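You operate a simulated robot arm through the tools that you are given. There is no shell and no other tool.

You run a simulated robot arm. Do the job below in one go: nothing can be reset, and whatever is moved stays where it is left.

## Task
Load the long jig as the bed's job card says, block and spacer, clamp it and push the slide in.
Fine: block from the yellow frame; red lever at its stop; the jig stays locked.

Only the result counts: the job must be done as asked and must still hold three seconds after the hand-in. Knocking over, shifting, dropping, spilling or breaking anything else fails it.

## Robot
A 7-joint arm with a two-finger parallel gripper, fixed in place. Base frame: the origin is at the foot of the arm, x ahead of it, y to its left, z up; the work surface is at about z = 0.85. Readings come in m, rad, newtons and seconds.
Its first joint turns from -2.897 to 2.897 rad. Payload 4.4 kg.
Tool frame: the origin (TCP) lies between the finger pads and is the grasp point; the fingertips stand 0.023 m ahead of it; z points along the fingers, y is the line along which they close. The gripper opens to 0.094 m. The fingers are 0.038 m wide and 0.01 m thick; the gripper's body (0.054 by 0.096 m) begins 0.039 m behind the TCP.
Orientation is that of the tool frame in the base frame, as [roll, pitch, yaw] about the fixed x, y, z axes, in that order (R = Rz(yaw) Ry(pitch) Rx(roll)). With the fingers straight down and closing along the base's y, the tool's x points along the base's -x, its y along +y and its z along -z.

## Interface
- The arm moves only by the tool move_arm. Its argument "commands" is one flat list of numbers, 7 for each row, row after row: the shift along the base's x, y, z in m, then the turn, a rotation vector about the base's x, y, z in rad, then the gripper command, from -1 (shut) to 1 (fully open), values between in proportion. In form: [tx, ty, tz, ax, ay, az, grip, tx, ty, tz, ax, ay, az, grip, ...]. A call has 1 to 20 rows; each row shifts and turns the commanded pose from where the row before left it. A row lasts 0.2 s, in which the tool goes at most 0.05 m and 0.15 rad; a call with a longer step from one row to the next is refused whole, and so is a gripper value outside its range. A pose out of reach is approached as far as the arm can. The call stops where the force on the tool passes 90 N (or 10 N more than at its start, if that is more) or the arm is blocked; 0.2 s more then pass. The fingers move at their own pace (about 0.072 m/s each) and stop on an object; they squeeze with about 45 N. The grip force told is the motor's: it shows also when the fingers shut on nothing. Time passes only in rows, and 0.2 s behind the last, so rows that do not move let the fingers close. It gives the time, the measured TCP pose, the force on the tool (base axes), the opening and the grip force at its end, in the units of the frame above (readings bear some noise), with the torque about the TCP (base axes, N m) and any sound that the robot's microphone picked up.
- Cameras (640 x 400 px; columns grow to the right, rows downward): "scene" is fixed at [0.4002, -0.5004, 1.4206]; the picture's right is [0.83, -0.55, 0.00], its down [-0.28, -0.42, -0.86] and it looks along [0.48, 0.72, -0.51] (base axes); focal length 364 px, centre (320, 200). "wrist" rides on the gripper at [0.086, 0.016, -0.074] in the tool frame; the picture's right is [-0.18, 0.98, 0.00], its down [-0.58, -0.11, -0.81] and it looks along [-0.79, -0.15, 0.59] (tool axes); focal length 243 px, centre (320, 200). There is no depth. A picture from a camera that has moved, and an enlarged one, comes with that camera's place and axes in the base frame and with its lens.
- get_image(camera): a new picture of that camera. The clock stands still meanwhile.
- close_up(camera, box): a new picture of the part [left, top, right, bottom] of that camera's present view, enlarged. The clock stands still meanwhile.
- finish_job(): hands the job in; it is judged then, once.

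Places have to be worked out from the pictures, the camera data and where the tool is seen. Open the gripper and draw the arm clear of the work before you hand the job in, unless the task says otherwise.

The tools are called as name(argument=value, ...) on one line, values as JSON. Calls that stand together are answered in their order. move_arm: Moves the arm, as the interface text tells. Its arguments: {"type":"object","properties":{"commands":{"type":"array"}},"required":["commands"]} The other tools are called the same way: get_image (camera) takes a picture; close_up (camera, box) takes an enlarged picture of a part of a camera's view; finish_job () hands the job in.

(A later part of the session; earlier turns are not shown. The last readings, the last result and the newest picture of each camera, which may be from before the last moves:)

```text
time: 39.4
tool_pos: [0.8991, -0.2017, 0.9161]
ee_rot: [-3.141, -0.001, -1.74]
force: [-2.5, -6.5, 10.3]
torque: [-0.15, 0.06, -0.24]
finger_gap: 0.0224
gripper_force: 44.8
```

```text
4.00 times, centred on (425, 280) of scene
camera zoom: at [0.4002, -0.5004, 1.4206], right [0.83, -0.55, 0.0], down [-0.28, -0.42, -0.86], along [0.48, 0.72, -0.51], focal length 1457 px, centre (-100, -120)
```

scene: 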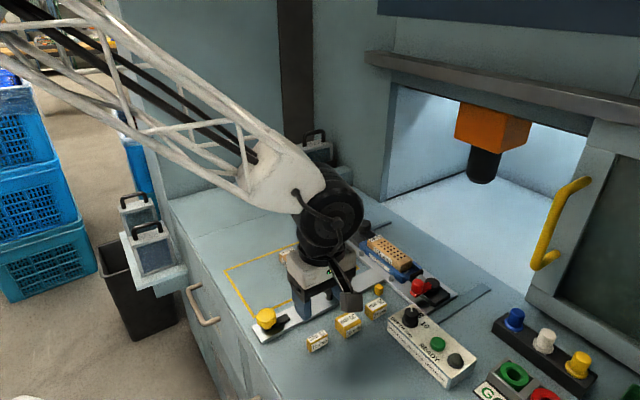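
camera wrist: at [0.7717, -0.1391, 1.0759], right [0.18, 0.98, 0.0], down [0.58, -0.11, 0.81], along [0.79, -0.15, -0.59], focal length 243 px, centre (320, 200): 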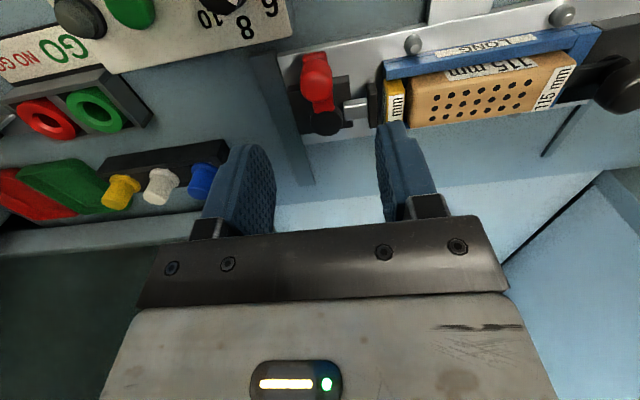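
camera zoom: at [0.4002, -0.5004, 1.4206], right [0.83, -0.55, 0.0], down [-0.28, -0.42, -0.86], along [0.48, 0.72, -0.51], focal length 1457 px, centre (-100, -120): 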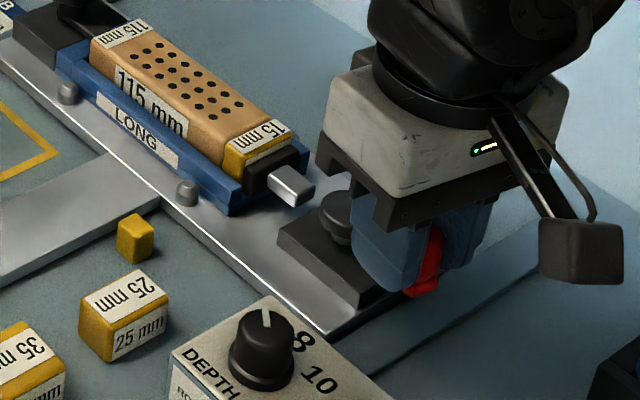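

The lever's near the −y direction, and spacer and block are pressed together. I continue carefully, looking for the stop.

move_arm(commands=[0.0061, -0.0003, 0, 0, 0, 0.14, -1, 0, 0, 0, 0, 0, 0, -1])

close_up(camera="scene", box=[370, 230, 480, 330])

```text
time: 40.0
tool_pos: [0.9048, -0.2013, 0.9165]
ee_rot: [-3.141, 0.0, -1.599]
force: [-3.2, 2.9, 3.4]
torque: [0.31, -0.3, -1.33]
finger_gap: 0.023
gripper_force: 45.1
```

```text
4.00 times, centred on (425, 280) of scene
camera zoom: at [0.4002, -0.5004, 1.4206], right [0.83, -0.55, 0.0], down [-0.28, -0.42, -0.86], along [0.48, 0.72, -0.51], focal length 1457 px, centre (-100, -120)
```

zoom: 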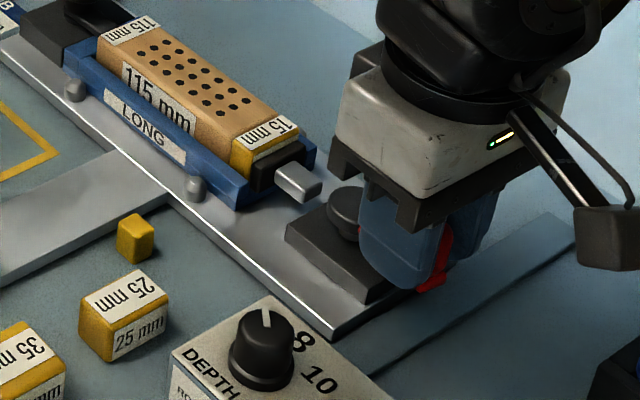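

The torque about z rose to −1.33 N·m and the whole slide crept a few mm in +x: the lever seems to have reached its stop. I look closely at lever, pad and slide.

get_image(camera="wrist")

close_up(camera="wrist", box=[220, 60, 420, 230])

get_image(camera="scene")

close_up(camera="scene", box=[400, 255, 480, 305])

```text
taken
camera wrist: at [0.8857, -0.2862, 0.989], right [-0.98, 0.21, 0.0], down [0.13, 0.58, 0.81], along [0.17, 0.79, -0.59], focal length 243 px, centre (320, 200)
```

wrist: 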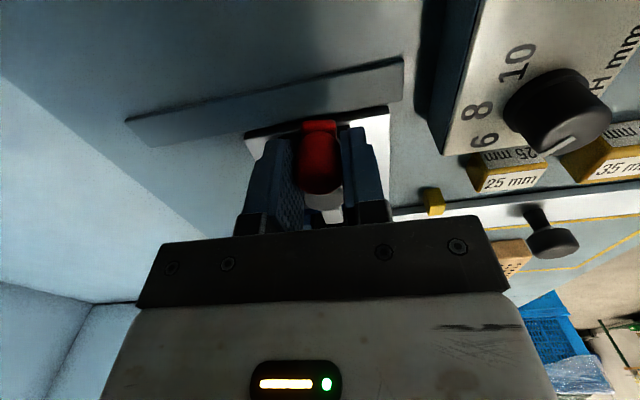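

```text
2.35 times, centred on (320, 145) of wrist
camera zoom: at [0.8857, -0.2862, 0.989], right [-0.98, 0.21, 0.0], down [0.13, 0.58, 0.81], along [0.17, 0.79, -0.59], focal length 571 px, centre (320, 329)
```

zoom: 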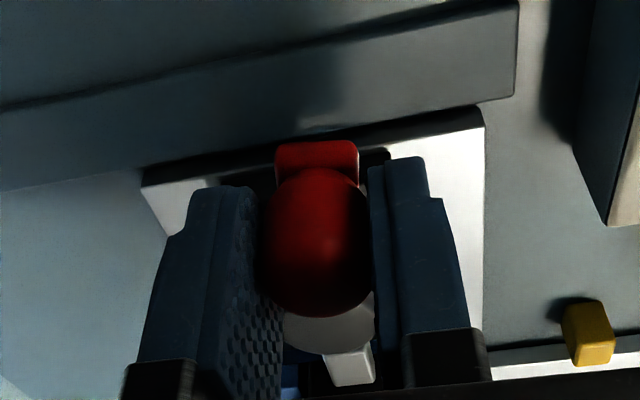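

```text
taken
```

scene: 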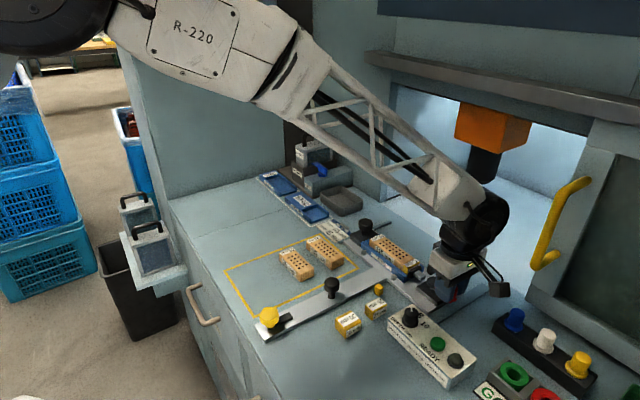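

```text
8.00 times, centred on (440, 280) of scene
camera zoom: at [0.4002, -0.5004, 1.4206], right [0.83, -0.55, 0.0], down [-0.28, -0.42, -0.86], along [0.48, 0.72, -0.51], focal length 2913 px, centre (-640, -440)
```

zoom: 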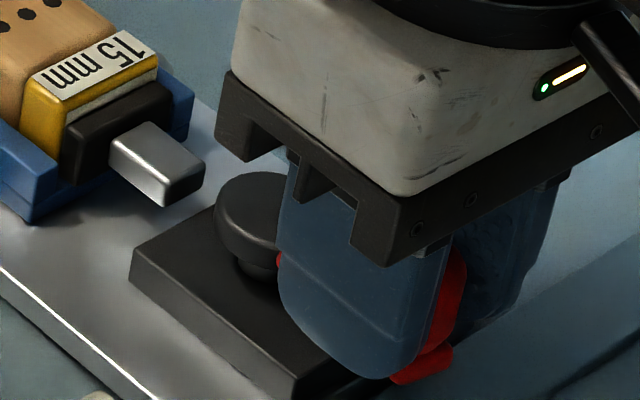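

Clamp pad is hard on the spacer, spacer on the block. To be sure that the lever is at its stop I turn a little further and see whether the torque grows without rotation.

move_arm(commands=[0.002, 0, 0, 0, 0, 0.06, -1, 0, 0, 0, 0, 0, 0, -1, 0, 0, 0, 0, 0, 0, -1])

close_up(camera="wrist", box=[220, 60, 420, 230])

close_up(camera="scene", box=[400, 255, 480, 305])

```text
time: 40.8
tool_pos: [0.9068, -0.2018, 0.9154]
ee_rot: [3.14, -0.001, -1.542]
force: [-2.6, -12.5, -3.7]
torque: [-0.39, -0.24, -1.38]
finger_gap: 0.0245
gripper_force: 44.9
```

```text
2.35 times, centred on (320, 145) of wrist
camera zoom: at [0.8928, -0.2878, 0.989], right [-0.99, 0.15, 0.0], down [0.09, 0.58, 0.81], along [0.12, 0.8, -0.59], focal length 571 px, centre (320, 329)
```

zoom: 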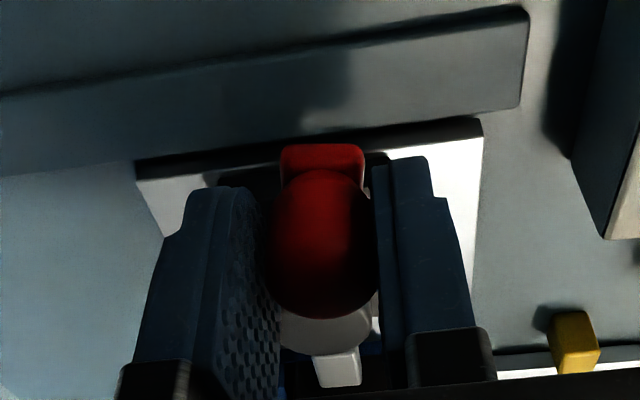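

```text
8.00 times, centred on (440, 280) of scene
camera zoom: at [0.4002, -0.5004, 1.4206], right [0.83, -0.55, 0.0], down [-0.28, -0.42, -0.86], along [0.48, 0.72, -0.51], focal length 2913 px, centre (-640, -440)
```

zoom: 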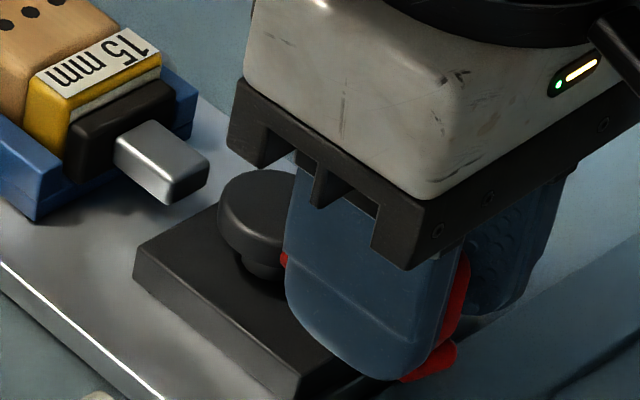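

Torque stays at −1.38 N·m while the knob slips in the grip, so the lever is at its stop. I open the fingers and rise straight up.

move_arm(commands=[0, 0, 0, 0, 0, 0, 0.0, 0, 0, 0, 0, 0, 0, 0.0, 0, 0, 0.03, 0, 0, 0, 0.0, 0, 0, 0.04, 0, 0, 0, 0.0, 0, 0, 0.03, 0, 0, 0, 0.0, 0, 0, 0, 0, 0, 0, 0.0])

get_image(camera="wrist")

close_up(camera="wrist", box=[240, 0, 400, 100])

close_up(camera="scene", box=[350, 215, 478, 315])

```text
time: 42.2
tool_pos: [0.9071, -0.2007, 1.0161]
ee_rot: [-3.14, 0.0, -1.542]
force: [0.7, -0.6, -0.1]
torque: [0.01, -0.01, 0.0]
finger_gap: 0.0472
gripper_force: 0.0
```

```text
taken
camera wrist: at [0.8927, -0.2872, 1.0901], right [-0.99, 0.15, 0.0], down [0.09, 0.58, 0.81], along [0.12, 0.8, -0.59], focal length 243 px, centre (320, 200)
```

wrist: 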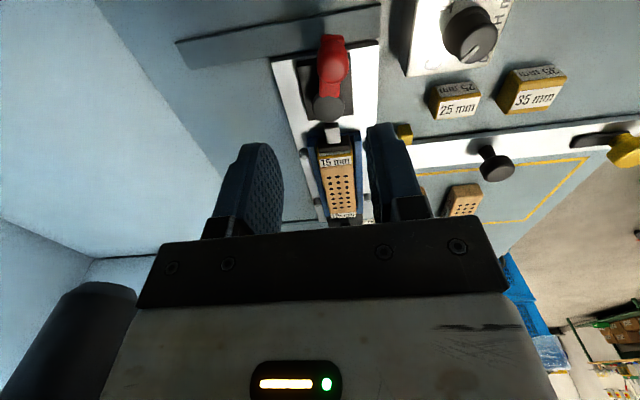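

```text
4.00 times, centred on (320, 50) of wrist
camera zoom: at [0.8927, -0.2872, 1.0901], right [-0.99, 0.15, 0.0], down [0.09, 0.58, 0.81], along [0.12, 0.8, -0.59], focal length 970 px, centre (320, 800)
```

zoom: 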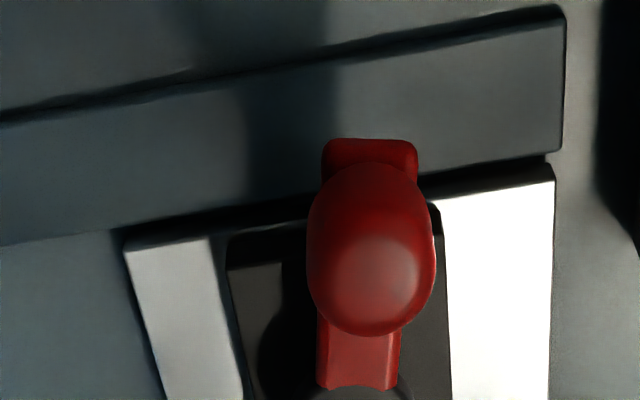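

```text
4.00 times, centred on (414, 265) of scene
camera zoom: at [0.4002, -0.5004, 1.4206], right [0.83, -0.55, 0.0], down [-0.28, -0.42, -0.86], along [0.48, 0.72, -0.51], focal length 1457 px, centre (-56, -60)
```

zoom: 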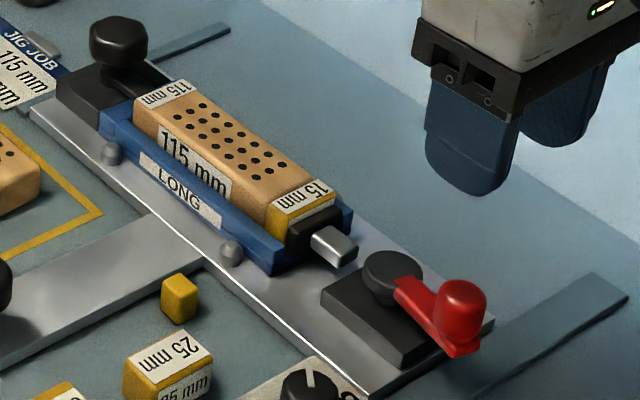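

The lever now points almost to −y (I measure ~78–80° of swing). To make sure it did not spring back from its stop on release, I regrip the knob in line with the lever and test once more.

move_arm(commands=[-0.004, -0.0005, -0.02, 0, 0, -0.12, 0.0, -0.004, -0.0005, -0.02, 0, 0, -0.118, 0.0, 0, 0, -0.03, 0, 0, 0, 0.0, 0, 0, -0.02, 0, 0, 0, 0.0, 0, 0, -0.011, 0, 0, 0, 0.0, 0, 0, 0, 0, 0, 0, 0.0, 0, 0, 0, 0, 0, 0, 0.0])

close_up(camera="wrist", box=[220, 60, 420, 230])

close_up(camera="scene", box=[400, 255, 480, 305])

```text
time: 43.8
tool_pos: [0.8987, -0.2015, 0.9145]
ee_rot: [-3.14, -0.001, -1.778]
force: [-0.1, -0.3, -0.2]
torque: [0.01, 0.01, 0.01]
finger_gap: 0.047
gripper_force: 0.1
```

```text
2.35 times, centred on (320, 145) of wrist
camera zoom: at [0.8649, -0.2828, 0.9885], right [-0.92, 0.38, 0.0], down [0.23, 0.55, 0.81], along [0.31, 0.74, -0.59], focal length 571 px, centre (320, 329)
```

zoom: 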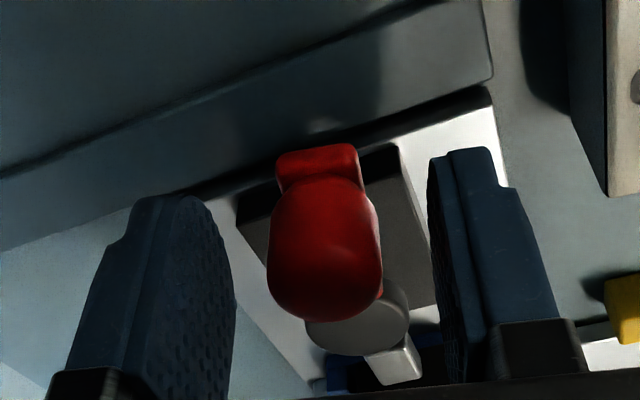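

```text
8.00 times, centred on (440, 280) of scene
camera zoom: at [0.4002, -0.5004, 1.4206], right [0.83, -0.55, 0.0], down [-0.28, -0.42, -0.86], along [0.48, 0.72, -0.51], focal length 2913 px, centre (-640, -440)
```

zoom: 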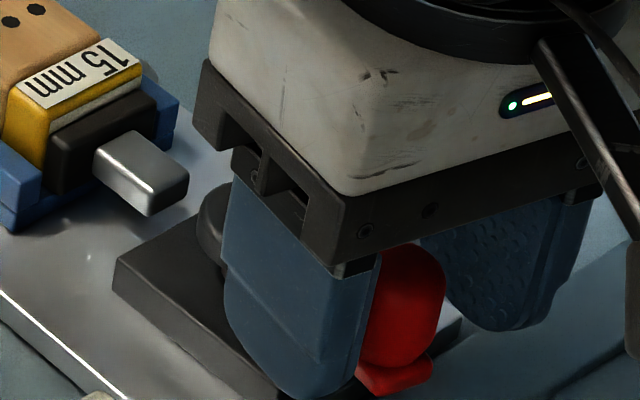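

The slide has crept back to its home place by itself after release, and the lever is at roughly 80–84°. I centre on the knob, align, grip again and test the stop with a small twist.

move_arm(commands=[-0.0018, 0.0005, 0, 0, 0, 0.08, 0.0, 0, 0, 0, 0, 0, 0, 0.0, 0, 0, 0, 0, 0, 0, -1, 0, 0, 0, 0, 0, 0, -1, 0, 0, 0, 0, 0, 0, -1])

close_up(camera="wrist", box=[220, 60, 420, 230])

close_up(camera="scene", box=[370, 230, 480, 330])

```text
time: 45.0
tool_pos: [0.8978, -0.2007, 0.9152]
ee_rot: [-3.141, 0.0, -1.701]
force: [-0.7, 0.5, 0.9]
torque: [0.05, 0.03, 0.08]
finger_gap: 0.0219
gripper_force: 45.0
```

```text
2.35 times, centred on (320, 145) of wrist
camera zoom: at [0.8697, -0.2844, 0.9885], right [-0.95, 0.31, 0.0], down [0.18, 0.56, 0.81], along [0.25, 0.77, -0.59], focal length 571 px, centre (320, 329)
```

zoom: 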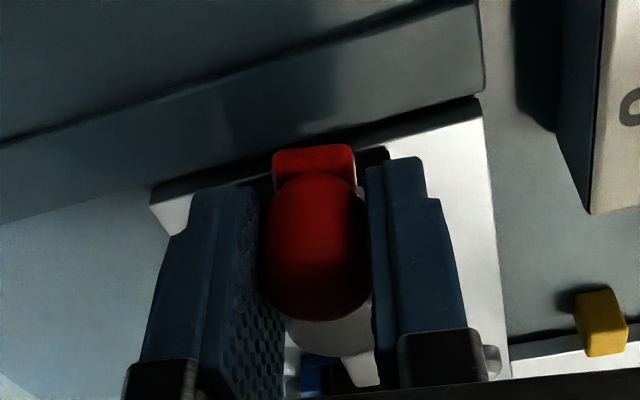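

```text
4.00 times, centred on (425, 280) of scene
camera zoom: at [0.4002, -0.5004, 1.4206], right [0.83, -0.55, 0.0], down [-0.28, -0.42, -0.86], along [0.48, 0.72, -0.51], focal length 1457 px, centre (-100, -120)
```

zoom: 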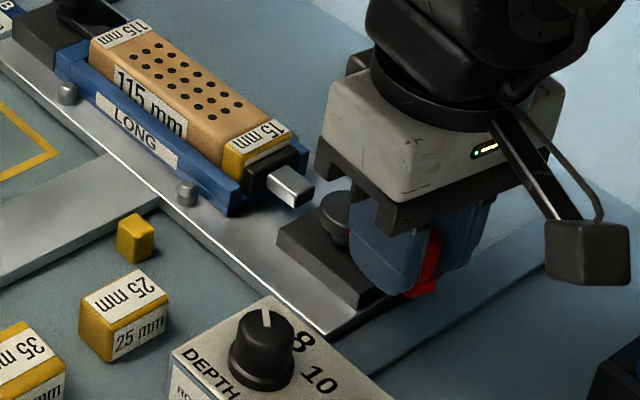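

Regripped cleanly: tool yaw −1.70 fits the lever at about 1.42–1.44 rad. Now a +0.06 rad test arc.

move_arm(commands=[0.0013, -0.0001, 0, 0, 0, 0.03, -1, 0.0013, -0.0001, 0, 0, 0, 0.03, -1, 0, 0, 0, 0, 0, 0, -1])

close_up(camera="scene", box=[370, 230, 480, 330])

```text
time: 45.8
tool_pos: [0.8989, -0.2014, 0.9154]
ee_rot: [-3.141, 0.0, -1.639]
force: [-6.6, 2.7, 2.8]
torque: [0.05, -0.02, -0.64]
finger_gap: 0.0222
gripper_force: 44.8
```

```text
4.00 times, centred on (425, 280) of scene
camera zoom: at [0.4002, -0.5004, 1.4206], right [0.83, -0.55, 0.0], down [-0.28, -0.42, -0.86], along [0.48, 0.72, -0.51], focal length 1457 px, centre (-100, -120)
```

zoom: 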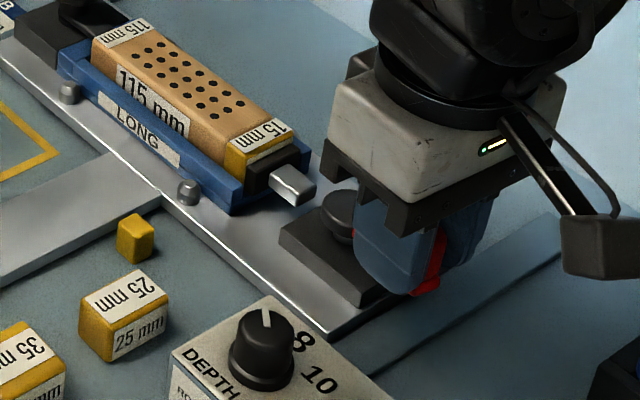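

Resistance starts at once (−0.64 N·m, slide nudging), so the lever rests at its stop. I open and rise, then check it.

move_arm(commands=[0, 0, 0, 0, 0, 0, 0.0, 0, 0, 0, 0, 0, 0, 0.0, 0, 0, 0.03, 0, 0, 0, 0.0, 0, 0, 0.04, 0, 0, 0, 0.0, 0, 0, 0.03, 0, 0, 0, 0.0, 0, 0, 0, 0, 0, 0, 0.0])

close_up(camera="wrist", box=[240, 0, 400, 140])

close_up(camera="scene", box=[350, 215, 478, 315])

```text
time: 47.2
tool_pos: [0.8983, -0.2013, 1.0144]
ee_rot: [-3.141, 0.0, -1.639]
force: [0.6, -0.1, 0.2]
torque: [-0.03, -0.04, 0.0]
finger_gap: 0.0471
gripper_force: 0.1
```

```text
2.86 times, centred on (320, 70) of wrist
camera zoom: at [0.8771, -0.2865, 1.0884], right [-0.97, 0.25, 0.0], down [0.15, 0.57, 0.81], along [0.2, 0.78, -0.59], focal length 693 px, centre (320, 571)
```

zoom: 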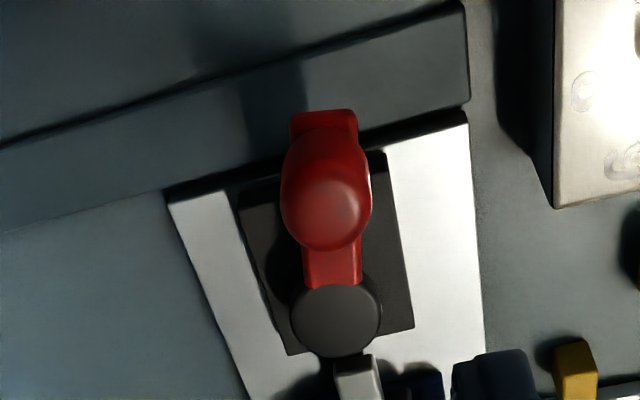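

```text
4.00 times, centred on (414, 265) of scene
camera zoom: at [0.4002, -0.5004, 1.4206], right [0.83, -0.55, 0.0], down [-0.28, -0.42, -0.86], along [0.48, 0.72, -0.51], focal length 1457 px, centre (-56, -60)
```

zoom: 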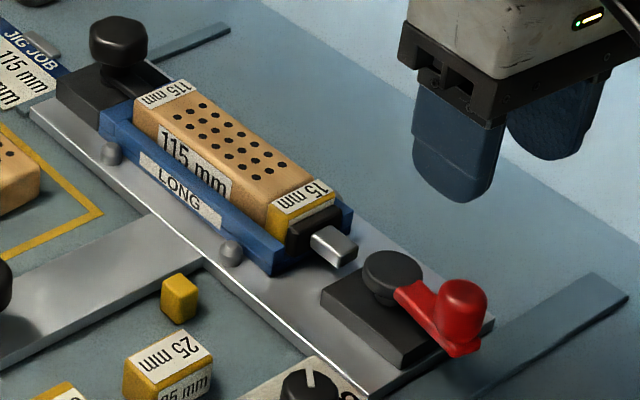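

Same rest position as before: lever at its stop, block and spacer clamped, slide at home. Next I go above the slide's black knob (about (0.712, −0.052)), turning to close along y.

move_arm(commands=[-0.0169, 0.0136, 0, 0, 0, -0.1366, 0.2, -0.0169, 0.0136, 0, 0, 0, -0.1366, 0.2, -0.0169, 0.0136, 0, 0, 0, -0.1366, 0.2, -0.0169, 0.0136, 0, 0, 0, -0.1366, 0.2, -0.0169, 0.0136, 0, 0, 0, -0.1366, 0.2, -0.0169, 0.0136, 0, 0, 0, -0.1366, 0.2, -0.0169, 0.0136, 0, 0, 0, -0.1366, 0.2, -0.0169, 0.0136, 0, 0, 0, -0.1366, 0.2, -0.0169, 0.0136, 0, 0, 0, -0.1366, 0.2, -0.0169, 0.0136, 0, 0, 0, -0.1366, 0.2, -0.0169, 0.0136, 0, 0, 0, -0.1366, 0.2, 0, 0, 0, 0, 0, 0, 0.2, 0, 0, 0, 0, 0, 0, 0.2])

get_image(camera="wrist")

close_up(camera="wrist", box=[240, 0, 400, 100])

get_image(camera="scene")

```text
time: 50.0
tool_pos: [0.7137, -0.0529, 1.0141]
ee_rot: [-3.141, 0.001, 3.138]
force: [0.3, 0.3, 0.5]
torque: [0.02, -0.02, -0.02]
finger_gap: 0.0565
gripper_force: 0.1
```

```text
taken
camera wrist: at [0.6273, -0.0357, 1.0881], right [0.19, 0.98, 0.0], down [0.58, -0.11, 0.81], along [0.79, -0.15, -0.59], focal length 243 px, centre (320, 200)
```

wrist: 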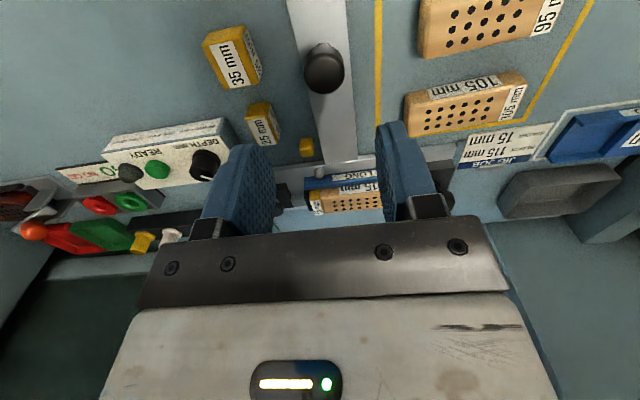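

```text
4.00 times, centred on (320, 50) of wrist
camera zoom: at [0.6273, -0.0357, 1.0881], right [0.19, 0.98, 0.0], down [0.58, -0.11, 0.81], along [0.79, -0.15, -0.59], focal length 970 px, centre (320, 800)
```

zoom: 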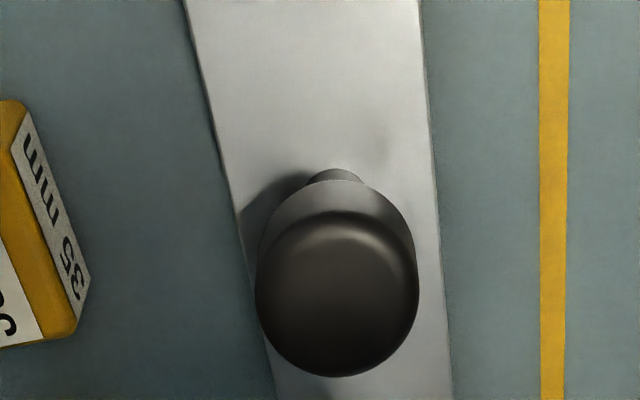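

```text
taken
```

scene: 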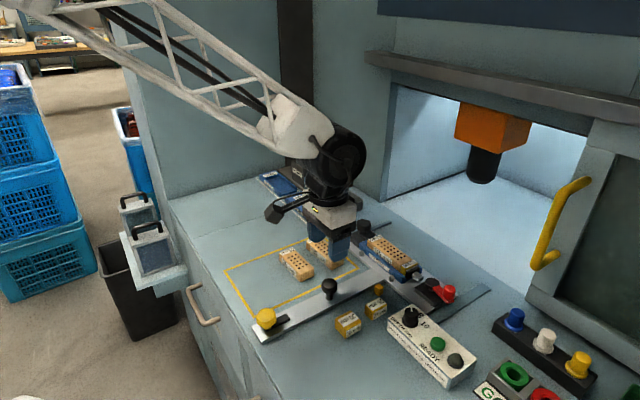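

The knob cap is at about (0.715, −0.049), 30 mm wide, top z≈0.903. I go down around it, fingers either side along y.

move_arm(commands=[0.001, 0.003, -0.03, 0, 0, 0, 0.2, 0, 0, -0.04, 0, 0, 0, 0.2, 0, 0, -0.03, 0, 0, 0, 0.2, 0, 0, -0.018, 0, 0, 0, 0.2, 0, 0, 0, 0, 0, 0, 0.2, 0, 0, 0, 0, 0, 0, 0.2])

close_up(camera="wrist", box=[220, 60, 420, 230])

close_up(camera="scene", box=[260, 230, 388, 330])

```text
time: 51.4
tool_pos: [0.7152, -0.0484, 0.8968]
ee_rot: [-3.14, 0.0, -3.141]
force: [0.2, -0.3, 0.7]
torque: [0.01, 0.01, -0.01]
finger_gap: 0.0563
gripper_force: 0.1
```

```text
2.35 times, centred on (320, 145) of wrist
camera zoom: at [0.6275, -0.0324, 0.9703], right [0.18, 0.98, 0.0], down [0.58, -0.11, 0.81], along [0.79, -0.15, -0.59], focal length 571 px, centre (320, 329)
```

zoom: 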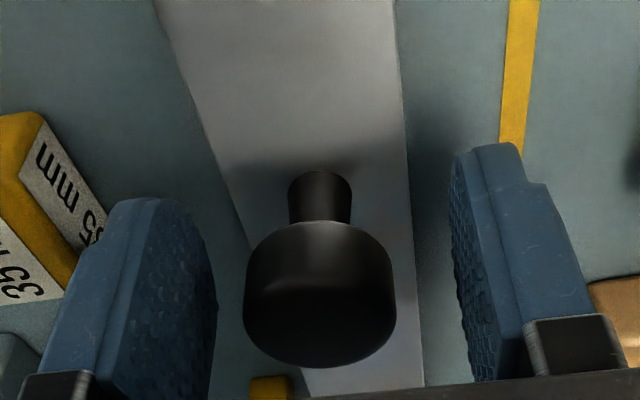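

```text
4.00 times, centred on (324, 280) of scene
camera zoom: at [0.4002, -0.5004, 1.4206], right [0.83, -0.55, 0.0], down [-0.28, -0.42, -0.86], along [0.48, 0.72, -0.51], focal length 1457 px, centre (304, -120)
```

zoom: 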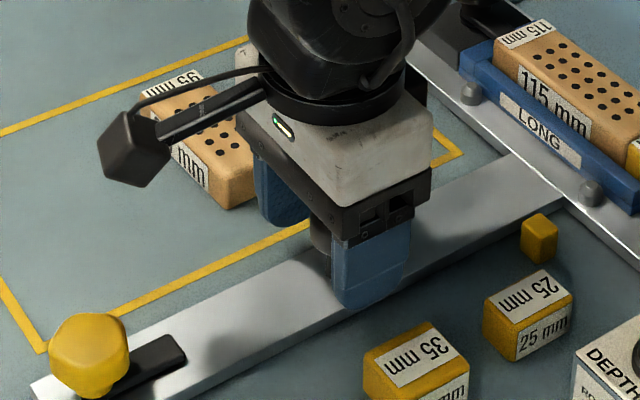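

Knob centred between the fingers. I close on it and then push the slide +x in moderate steps.

move_arm(commands=[0, 0, 0, 0, 0, 0, -0.2, 0, 0, 0, 0, 0, 0, -1, 0, 0, 0, 0, 0, 0, -1, 0, 0, 0, 0, 0, 0, -1])

```text
time: 52.4
tool_pos: [0.714, -0.0494, 0.8956]
ee_rot: [-3.14, 0.001, 3.141]
force: [0.1, -46.6, -2.7]
torque: [-0.42, -0.07, -0.32]
finger_gap: 0.0315
gripper_force: 44.9
```

A −46 N side force shows only the −y finger bears on the knob: it's a bit further −y. I shift the tool −y to balance.

move_arm(commands=[0, -0.002, 0, 0, 0, 0, -1, 0, 0, 0, 0, 0, 0, -1])

```text
time: 53.0
tool_pos: [0.7129, -0.0512, 0.8962]
ee_rot: [3.141, -0.001, 3.141]
force: [-1.5, -8.9, 4.4]
torque: [-0.02, 0.29, -0.03]
finger_gap: 0.0316
gripper_force: 45.3
```

Balanced now (−9 N). I push +x by 30 mm and read the force.

move_arm(commands=[0.005, -0.0005, 0, 0, 0, 0, -1, 0.01, 0, 0, 0, 0, 0, -1, 0.015, 0, 0, 0, 0, 0, -1, 0, 0, 0, 0, 0, 0, -1])

get_image(camera="scene")

```text
time: 54.0
tool_pos: [0.7442, -0.0501, 0.8973]
ee_rot: [3.141, -0.001, -3.141]
force: [0.1, 43.7, 9.4]
torque: [0.39, -0.51, 0.34]
finger_gap: 0.0316
gripper_force: 44.8
```

```text
taken
```

scene: 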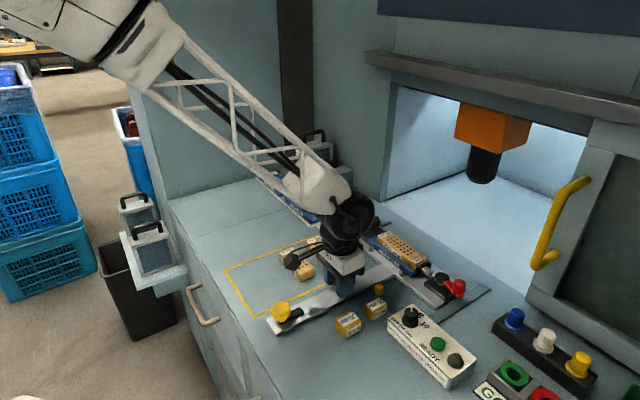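

The slide follows freely. I trim the side force (+2 mm y) and push on by another 60 mm.

move_arm(commands=[0, 0.002, 0, 0, 0, 0, -1, 0, 0, 0, 0, 0, 0, -1])

close_up(camera="scene", box=[350, 200, 510, 320])

```text
time: 54.6
tool_pos: [0.7439, -0.0505, 0.8964]
ee_rot: [-3.141, -0.001, 3.14]
force: [-0.3, 6.0, 13.8]
torque: [-0.02, -0.01, 0.01]
finger_gap: 0.0314
gripper_force: 44.3
```

```text
3.33 times, centred on (430, 260) of scene
camera zoom: at [0.4002, -0.5004, 1.4206], right [0.83, -0.55, 0.0], down [-0.28, -0.42, -0.86], along [0.48, 0.72, -0.51], focal length 1214 px, centre (-47, 0)
```

zoom: 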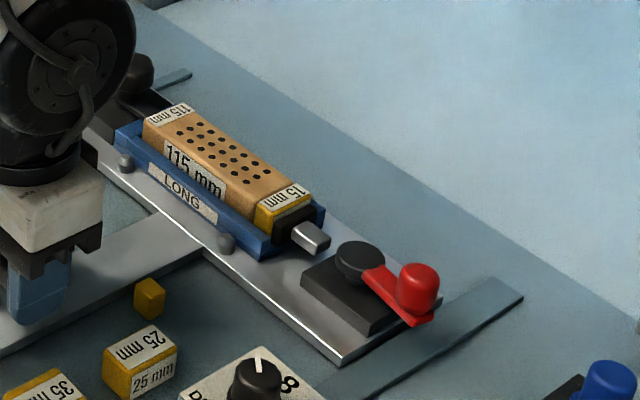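

Everything moves together with nearly no resistance. I push on by 60 mm.

move_arm(commands=[0.015, 0, 0, 0, 0, 0, -1, 0.015, 0, 0, 0, 0, 0, -1, 0.015, 0, 0, 0, 0, 0, -1, 0.015, 0, 0, 0, 0, 0, -1, 0, 0, 0, 0, 0, 0, -1])

get_image(camera="scene")

```text
time: 55.8
tool_pos: [0.8045, -0.0504, 0.8961]
ee_rot: [-3.141, 0.003, 3.14]
force: [1.5, -33.0, 14.9]
torque: [-0.38, -0.37, -0.24]
finger_gap: 0.0315
gripper_force: 44.3
```

```text
taken
```

scene: 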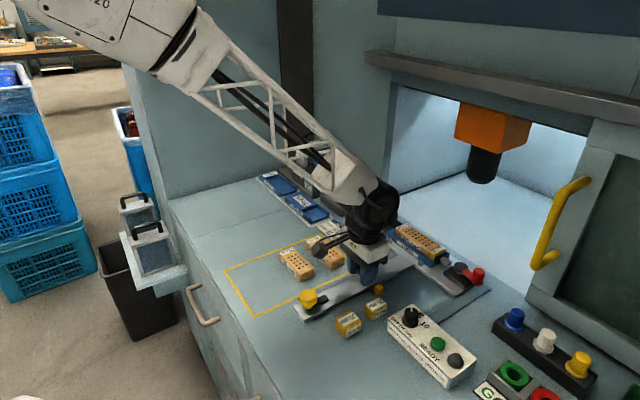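

The slide is 90 mm in. I trim y and push another 50 mm, watching for the end stop.

move_arm(commands=[0.01, -0.0012, -0.0005, 0, 0, 0, -1, 0.015, 0, 0, 0, 0, 0, -1, 0.015, 0, 0, 0, 0, 0, -1, 0.01, 0, 0, 0, 0, 0, -1, 0, 0, 0, 0, 0, 0, -1])

get_image(camera="scene")

```text
time: 57.0
tool_pos: [0.8543, -0.0505, 0.8967]
ee_rot: [-3.141, 0.001, -3.142]
force: [0.5, -16.2, 28.5]
torque: [-0.18, -0.31, -0.11]
finger_gap: 0.0317
gripper_force: 45.4
```

```text
taken
```

scene: 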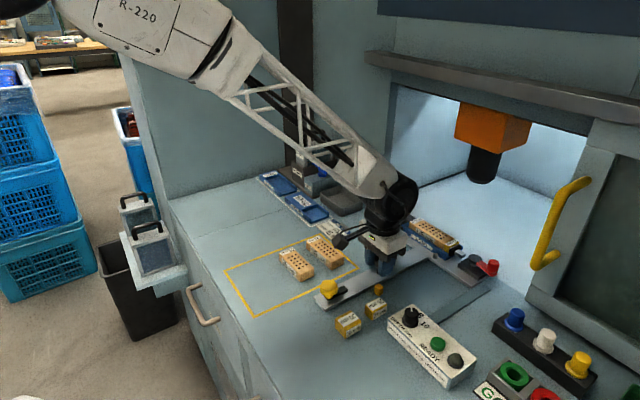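

Slide 140 mm in, still moving freely. I ease z up 1.5 mm, trim y, and go on 40 mm.

move_arm(commands=[0, -0.0008, 0.0015, 0, 0, 0, -1, 0.01, 0, 0, 0, 0, 0, -1, 0.01, 0, 0, 0, 0, 0, -1, 0.01, 0, 0, 0, 0, 0, -1, 0.01, 0, 0, 0, 0, 0, -1, 0, 0, 0, 0, 0, 0, -1])

get_image(camera="scene")

```text
time: 58.4
tool_pos: [0.8948, -0.0502, 0.8961]
ee_rot: [3.142, -0.002, -3.14]
force: [0.5, 22.1, -3.4]
torque: [0.2, 0.14, 0.16]
finger_gap: 0.0314
gripper_force: 45.1
```

```text
taken
```

scene: 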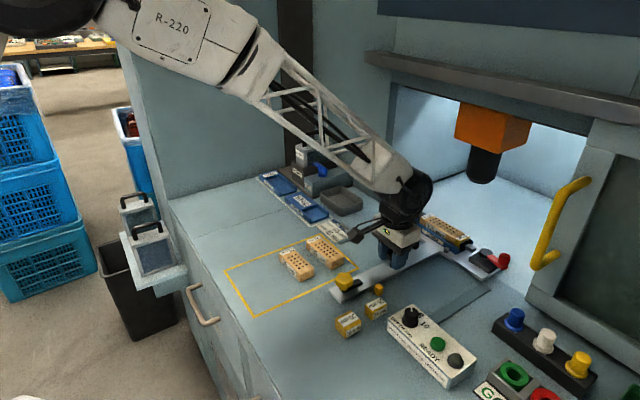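

180 mm in. I push on in 10 mm steps with force readings.

move_arm(commands=[0.01, 0.0008, 0, 0, 0, 0, -1, 0.01, 0, 0, 0, 0, 0, -1, 0.01, 0, 0, 0, 0, 0, -1, 0, 0, 0, 0, 0, 0, -1])

get_image(camera="scene")

```text
time: 59.4
tool_pos: [0.9235, -0.0513, 0.8962]
ee_rot: [-3.141, -0.002, 3.14]
force: [-1.4, 26.6, -14.5]
torque: [0.29, -0.19, 0.2]
finger_gap: 0.0315
gripper_force: 44.9
```

```text
taken
```

scene: 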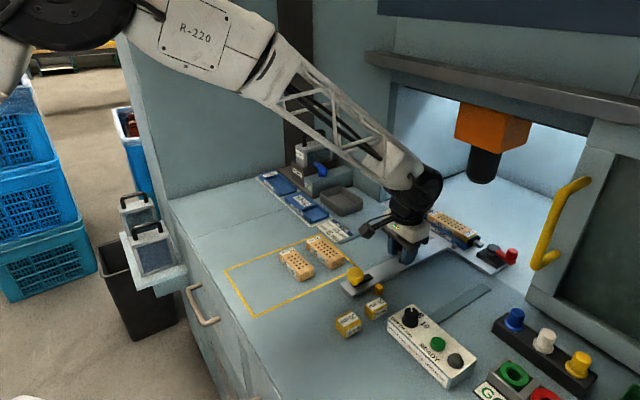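

210 mm in; the yellow lever now comes level with the little yellow post. I go on another 30 mm.

move_arm(commands=[0.01, 0.0012, -0.0005, 0, 0, 0, -1, 0.01, 0, 0, 0, 0, 0, -1, 0.01, 0, 0, 0, 0, 0, -1, 0, 0, 0, 0, 0, 0, -1])

get_image(camera="scene")

close_up(camera="scene", box=[320, 230, 448, 310])

```text
time: 60.4
tool_pos: [0.9541, -0.0502, 0.8961]
ee_rot: [3.141, 0.001, 3.139]
force: [0.1, -6.0, -10.9]
torque: [-0.08, -0.3, -0.06]
finger_gap: 0.0314
gripper_force: 44.7
```

```text
taken
```

scene: 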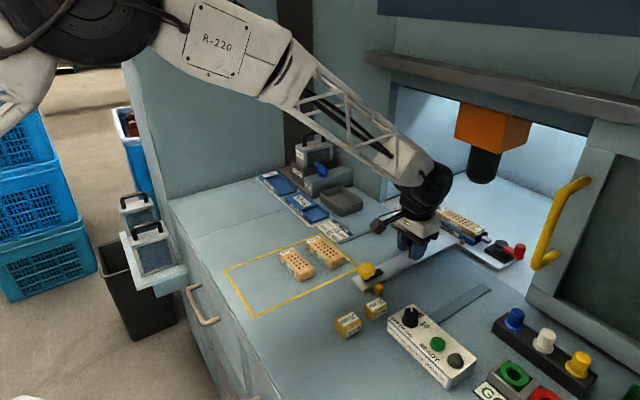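

```text
5.00 times, centred on (384, 270) of scene
camera zoom: at [0.4002, -0.5004, 1.4206], right [0.83, -0.55, 0.0], down [-0.28, -0.42, -0.86], along [0.48, 0.72, -0.51], focal length 1821 px, centre (0, -150)
```

zoom: 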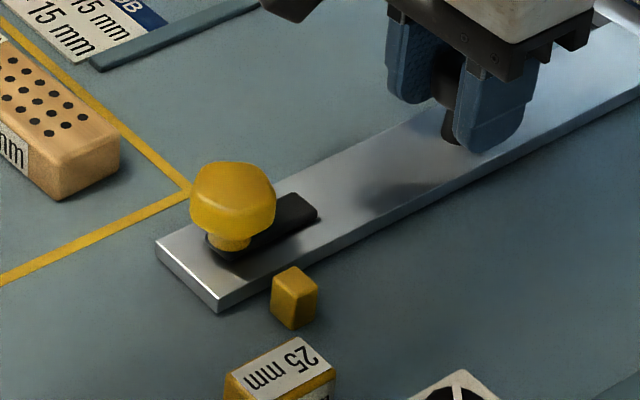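

240 mm in and still free. I continue by 10 mm steps; reach limit is near 0.98.

move_arm(commands=[0.01, 0, 0, 0, 0, 0, -1, 0.01, 0, 0, 0, 0, 0, -1, 0, 0, 0, 0, 0, 0, -1])

get_image(camera="scene")

```text
time: 61.2
tool_pos: [0.9732, -0.0506, 0.896]
ee_rot: [3.141, 0.0, 3.139]
force: [5.0, -27.4, -8.1]
torque: [-0.3, 0.39, -0.19]
finger_gap: 0.0314
gripper_force: 45.5
```

```text
taken
```

scene: 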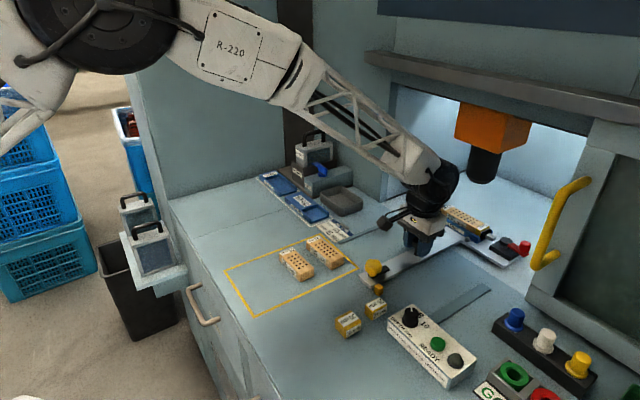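

260 mm in. Still no stop; I push 10 mm more.

move_arm(commands=[0.005, -0.001, 0, 0, 0, 0, -1, 0.005, 0, 0, 0, 0, 0, -1, 0, 0, 0, 0, 0, 0, -1])

close_up(camera="scene", box=[340, 190, 560, 310])

```text
time: 62.0
tool_pos: [0.9824, -0.0509, 0.8959]
ee_rot: [-3.141, 0.0, 3.141]
force: [-36.8, -14.1, -1.2]
torque: [-0.1, 0.46, -0.08]
finger_gap: 0.0314
gripper_force: 44.6
```

```text
2.91 times, centred on (450, 250) of scene
camera zoom: at [0.4002, -0.5004, 1.4206], right [0.83, -0.55, 0.0], down [-0.28, -0.42, -0.86], along [0.48, 0.72, -0.51], focal length 1059 px, centre (-58, 54)
```

zoom: 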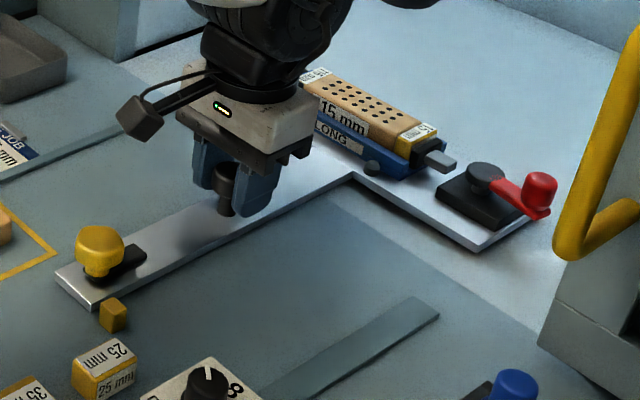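

Now −37 N in x at TCP x≈0.982: the slide has met its end stop after ~270 mm of travel. I ease off the push and take close views of lever, jig lock and load.

move_arm(commands=[-0.0015, 0.0005, 0, 0, 0, 0, -1, 0, 0, 0, 0, 0, 0, -1])

close_up(camera="scene", box=[475, 225, 555, 285])

close_up(camera="scene", box=[430, 195, 530, 260])

get_image(camera="wrist")

```text
time: 62.6
tool_pos: [0.9833, -0.05, 0.8952]
ee_rot: [3.141, 0.002, 3.141]
force: [2.7, -16.4, -18.0]
torque: [-0.12, -1.19, 0.07]
finger_gap: 0.0317
gripper_force: 45.3
```

```text
6.67 times, centred on (515, 255) of scene
camera zoom: at [0.4002, -0.5004, 1.4206], right [0.83, -0.55, 0.0], down [-0.28, -0.42, -0.86], along [0.48, 0.72, -0.51], focal length 2428 px, centre (-980, -167)
```

zoom: 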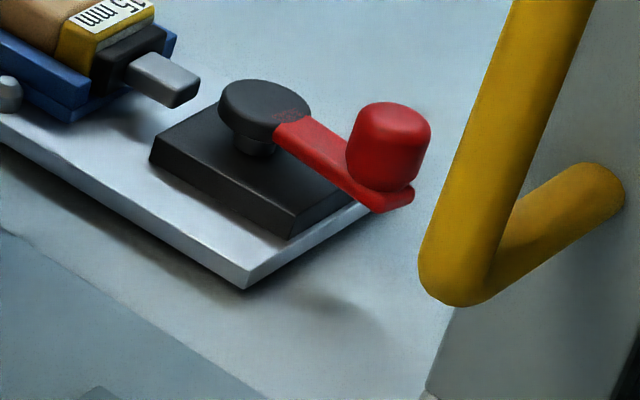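

```text
6.15 times, centred on (480, 228) of scene
camera zoom: at [0.4002, -0.5004, 1.4206], right [0.83, -0.55, 0.0], down [-0.28, -0.42, -0.86], along [0.48, 0.72, -0.51], focal length 2241 px, centre (-665, 31)
```

zoom: 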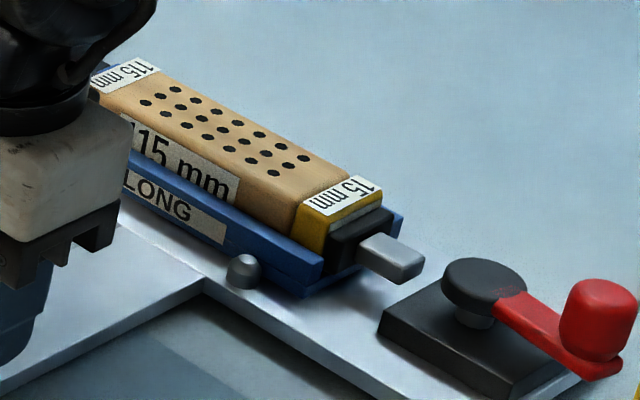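

```text
taken
camera wrist: at [0.8969, -0.0337, 0.9701], right [0.18, 0.98, 0.0], down [0.58, -0.11, 0.81], along [0.79, -0.15, -0.59], focal length 243 px, centre (320, 200)
```

wrist: 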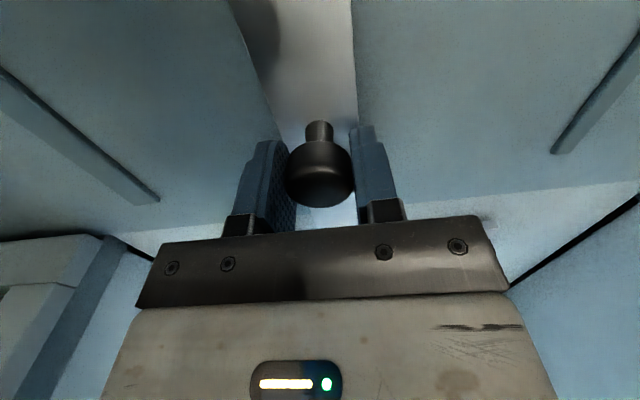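

Load, lever and lock look unchanged. I push once more a few mm to confirm this is the hard end stop.

move_arm(commands=[0.002, 0, 0.001, 0, 0, 0, -1, 0.002, 0, 0, 0, 0, 0, -1, 0, 0, 0, 0, 0, 0, -1])

close_up(camera="scene", box=[475, 225, 555, 285])

```text
time: 63.4
tool_pos: [0.9859, -0.0514, 0.8973]
ee_rot: [-3.14, -0.001, 3.139]
force: [-34.5, -18.2, -13.9]
torque: [-0.12, 0.44, -0.05]
finger_gap: 0.0317
gripper_force: 44.9
```

```text
6.67 times, centred on (515, 255) of scene
camera zoom: at [0.4002, -0.5004, 1.4206], right [0.83, -0.55, 0.0], down [-0.28, -0.42, -0.86], along [0.48, 0.72, -0.51], focal length 2428 px, centre (-980, -167)
```

zoom: 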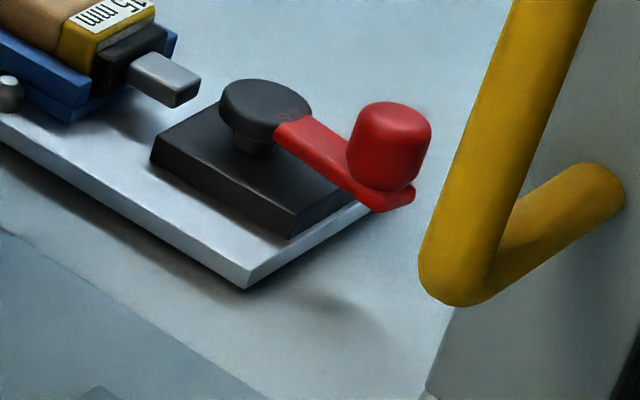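

The force stays at ~35 N while the fingers creep on the knob and the slide stays put, so it looks like the end stop. To be certain I'll release, and push from behind the knob with closed fingers; first release and check the slide stays.

move_arm(commands=[-0.003, 0, 0, 0, 0, 0, -1, 0, 0, 0, 0, 0, 0, 0.2, 0, 0, 0, 0, 0, 0, 0.2, 0, 0, 0.03, 0, 0, 0, 0.2, 0, 0, 0.03, 0, 0, 0, 0.2, 0, 0, 0, 0, 0, 0, 0.2])

close_up(camera="scene", box=[475, 225, 555, 285])

get_image(camera="scene")

get_image(camera="wrist")

```text
time: 64.8
tool_pos: [0.9838, -0.0492, 0.9578]
ee_rot: [-3.141, 0.001, 3.141]
force: [-0.1, 0.5, 0.3]
torque: [0.05, -0.02, 0.02]
finger_gap: 0.0563
gripper_force: 0.1
```

```text
6.67 times, centred on (515, 255) of scene
camera zoom: at [0.4002, -0.5004, 1.4206], right [0.83, -0.55, 0.0], down [-0.28, -0.42, -0.86], along [0.48, 0.72, -0.51], focal length 2428 px, centre (-980, -167)
```

zoom: 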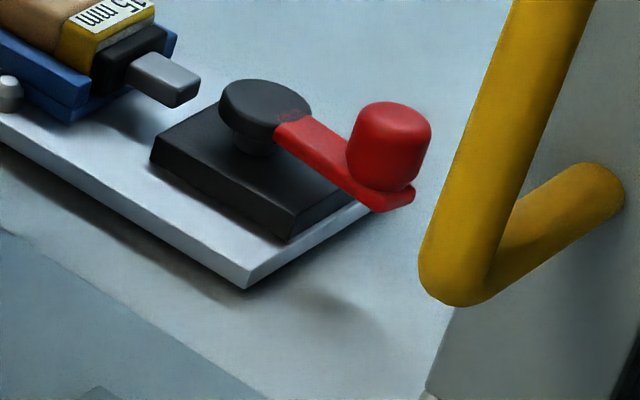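

```text
taken
```

scene: 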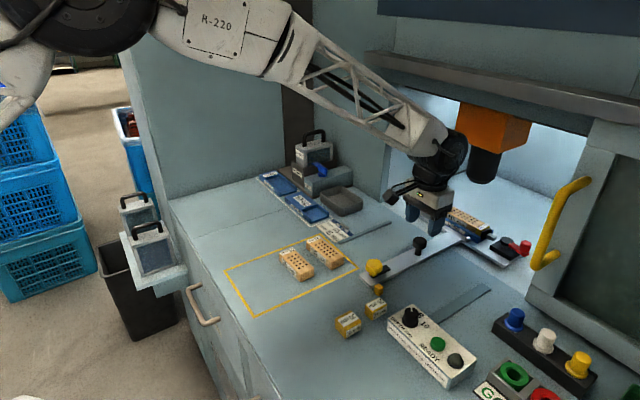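

```text
taken
camera wrist: at [0.8977, -0.0327, 1.0322], right [0.18, 0.98, 0.0], down [0.58, -0.11, 0.81], along [0.79, -0.15, -0.59], focal length 243 px, centre (320, 200)
```

wrist: 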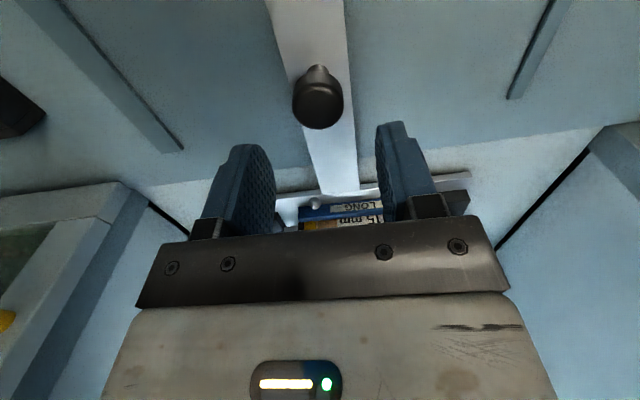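

The slide stays in when released. Now I go behind the knob with closed fingers, lower and push +x as a firm check.

move_arm(commands=[-0.025, 0, 0, 0, 0, 0, -1, -0.025, 0, 0, 0, 0, 0, -1, 0, 0, -0.03, 0, 0, 0, -1, 0, 0, -0.03, 0, 0, 0, -1, 0, 0, 0, 0, 0, 0, -1, 0, 0, 0, 0, 0, 0, -1])

close_up(camera="wrist", box=[220, 60, 420, 230])

close_up(camera="scene", box=[360, 200, 460, 290])

```text
time: 66.2
tool_pos: [0.9333, -0.0491, 0.8977]
ee_rot: [-3.141, 0.001, 3.141]
force: [-0.5, 0.9, 0.2]
torque: [-0.01, 0.02, -0.01]
finger_gap: 0.0
gripper_force: 42.6
```

```text
2.35 times, centred on (320, 145) of wrist
camera zoom: at [0.8473, -0.0332, 0.9721], right [0.18, 0.98, 0.0], down [0.58, -0.11, 0.81], along [0.79, -0.15, -0.59], focal length 571 px, centre (320, 329)
```

zoom: 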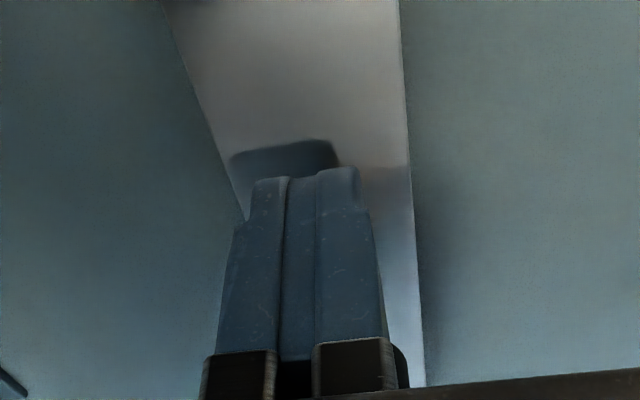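

```text
4.44 times, centred on (410, 245) of scene
camera zoom: at [0.4002, -0.5004, 1.4206], right [0.83, -0.55, 0.0], down [-0.28, -0.42, -0.86], along [0.48, 0.72, -0.51], focal length 1618 px, centre (-80, 0)
```

zoom: 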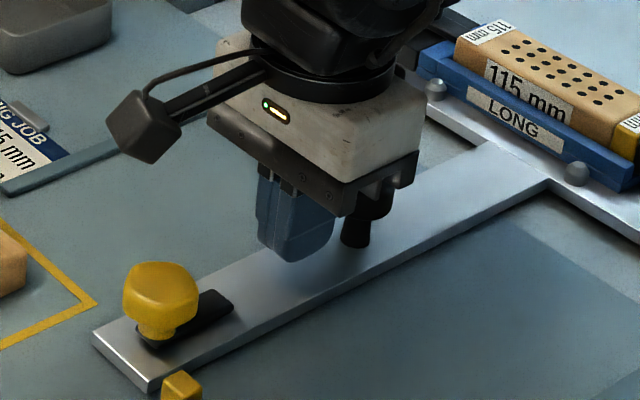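

Closed fingers are right behind the knob. I push +x gently until contact and then firmly.

move_arm(commands=[0.008, 0, 0, 0, 0, 0, -1, 0.006, 0, 0, 0, 0, 0, -1, 0, 0, 0, 0, 0, 0, -1])

```text
time: 67.0
tool_pos: [0.9472, -0.0504, 0.8983]
ee_rot: [-3.141, 0.0, -3.141]
force: [-22.1, -0.4, 9.3]
torque: [0.01, 0.07, -0.03]
finger_gap: 0.0
gripper_force: 43.0
```

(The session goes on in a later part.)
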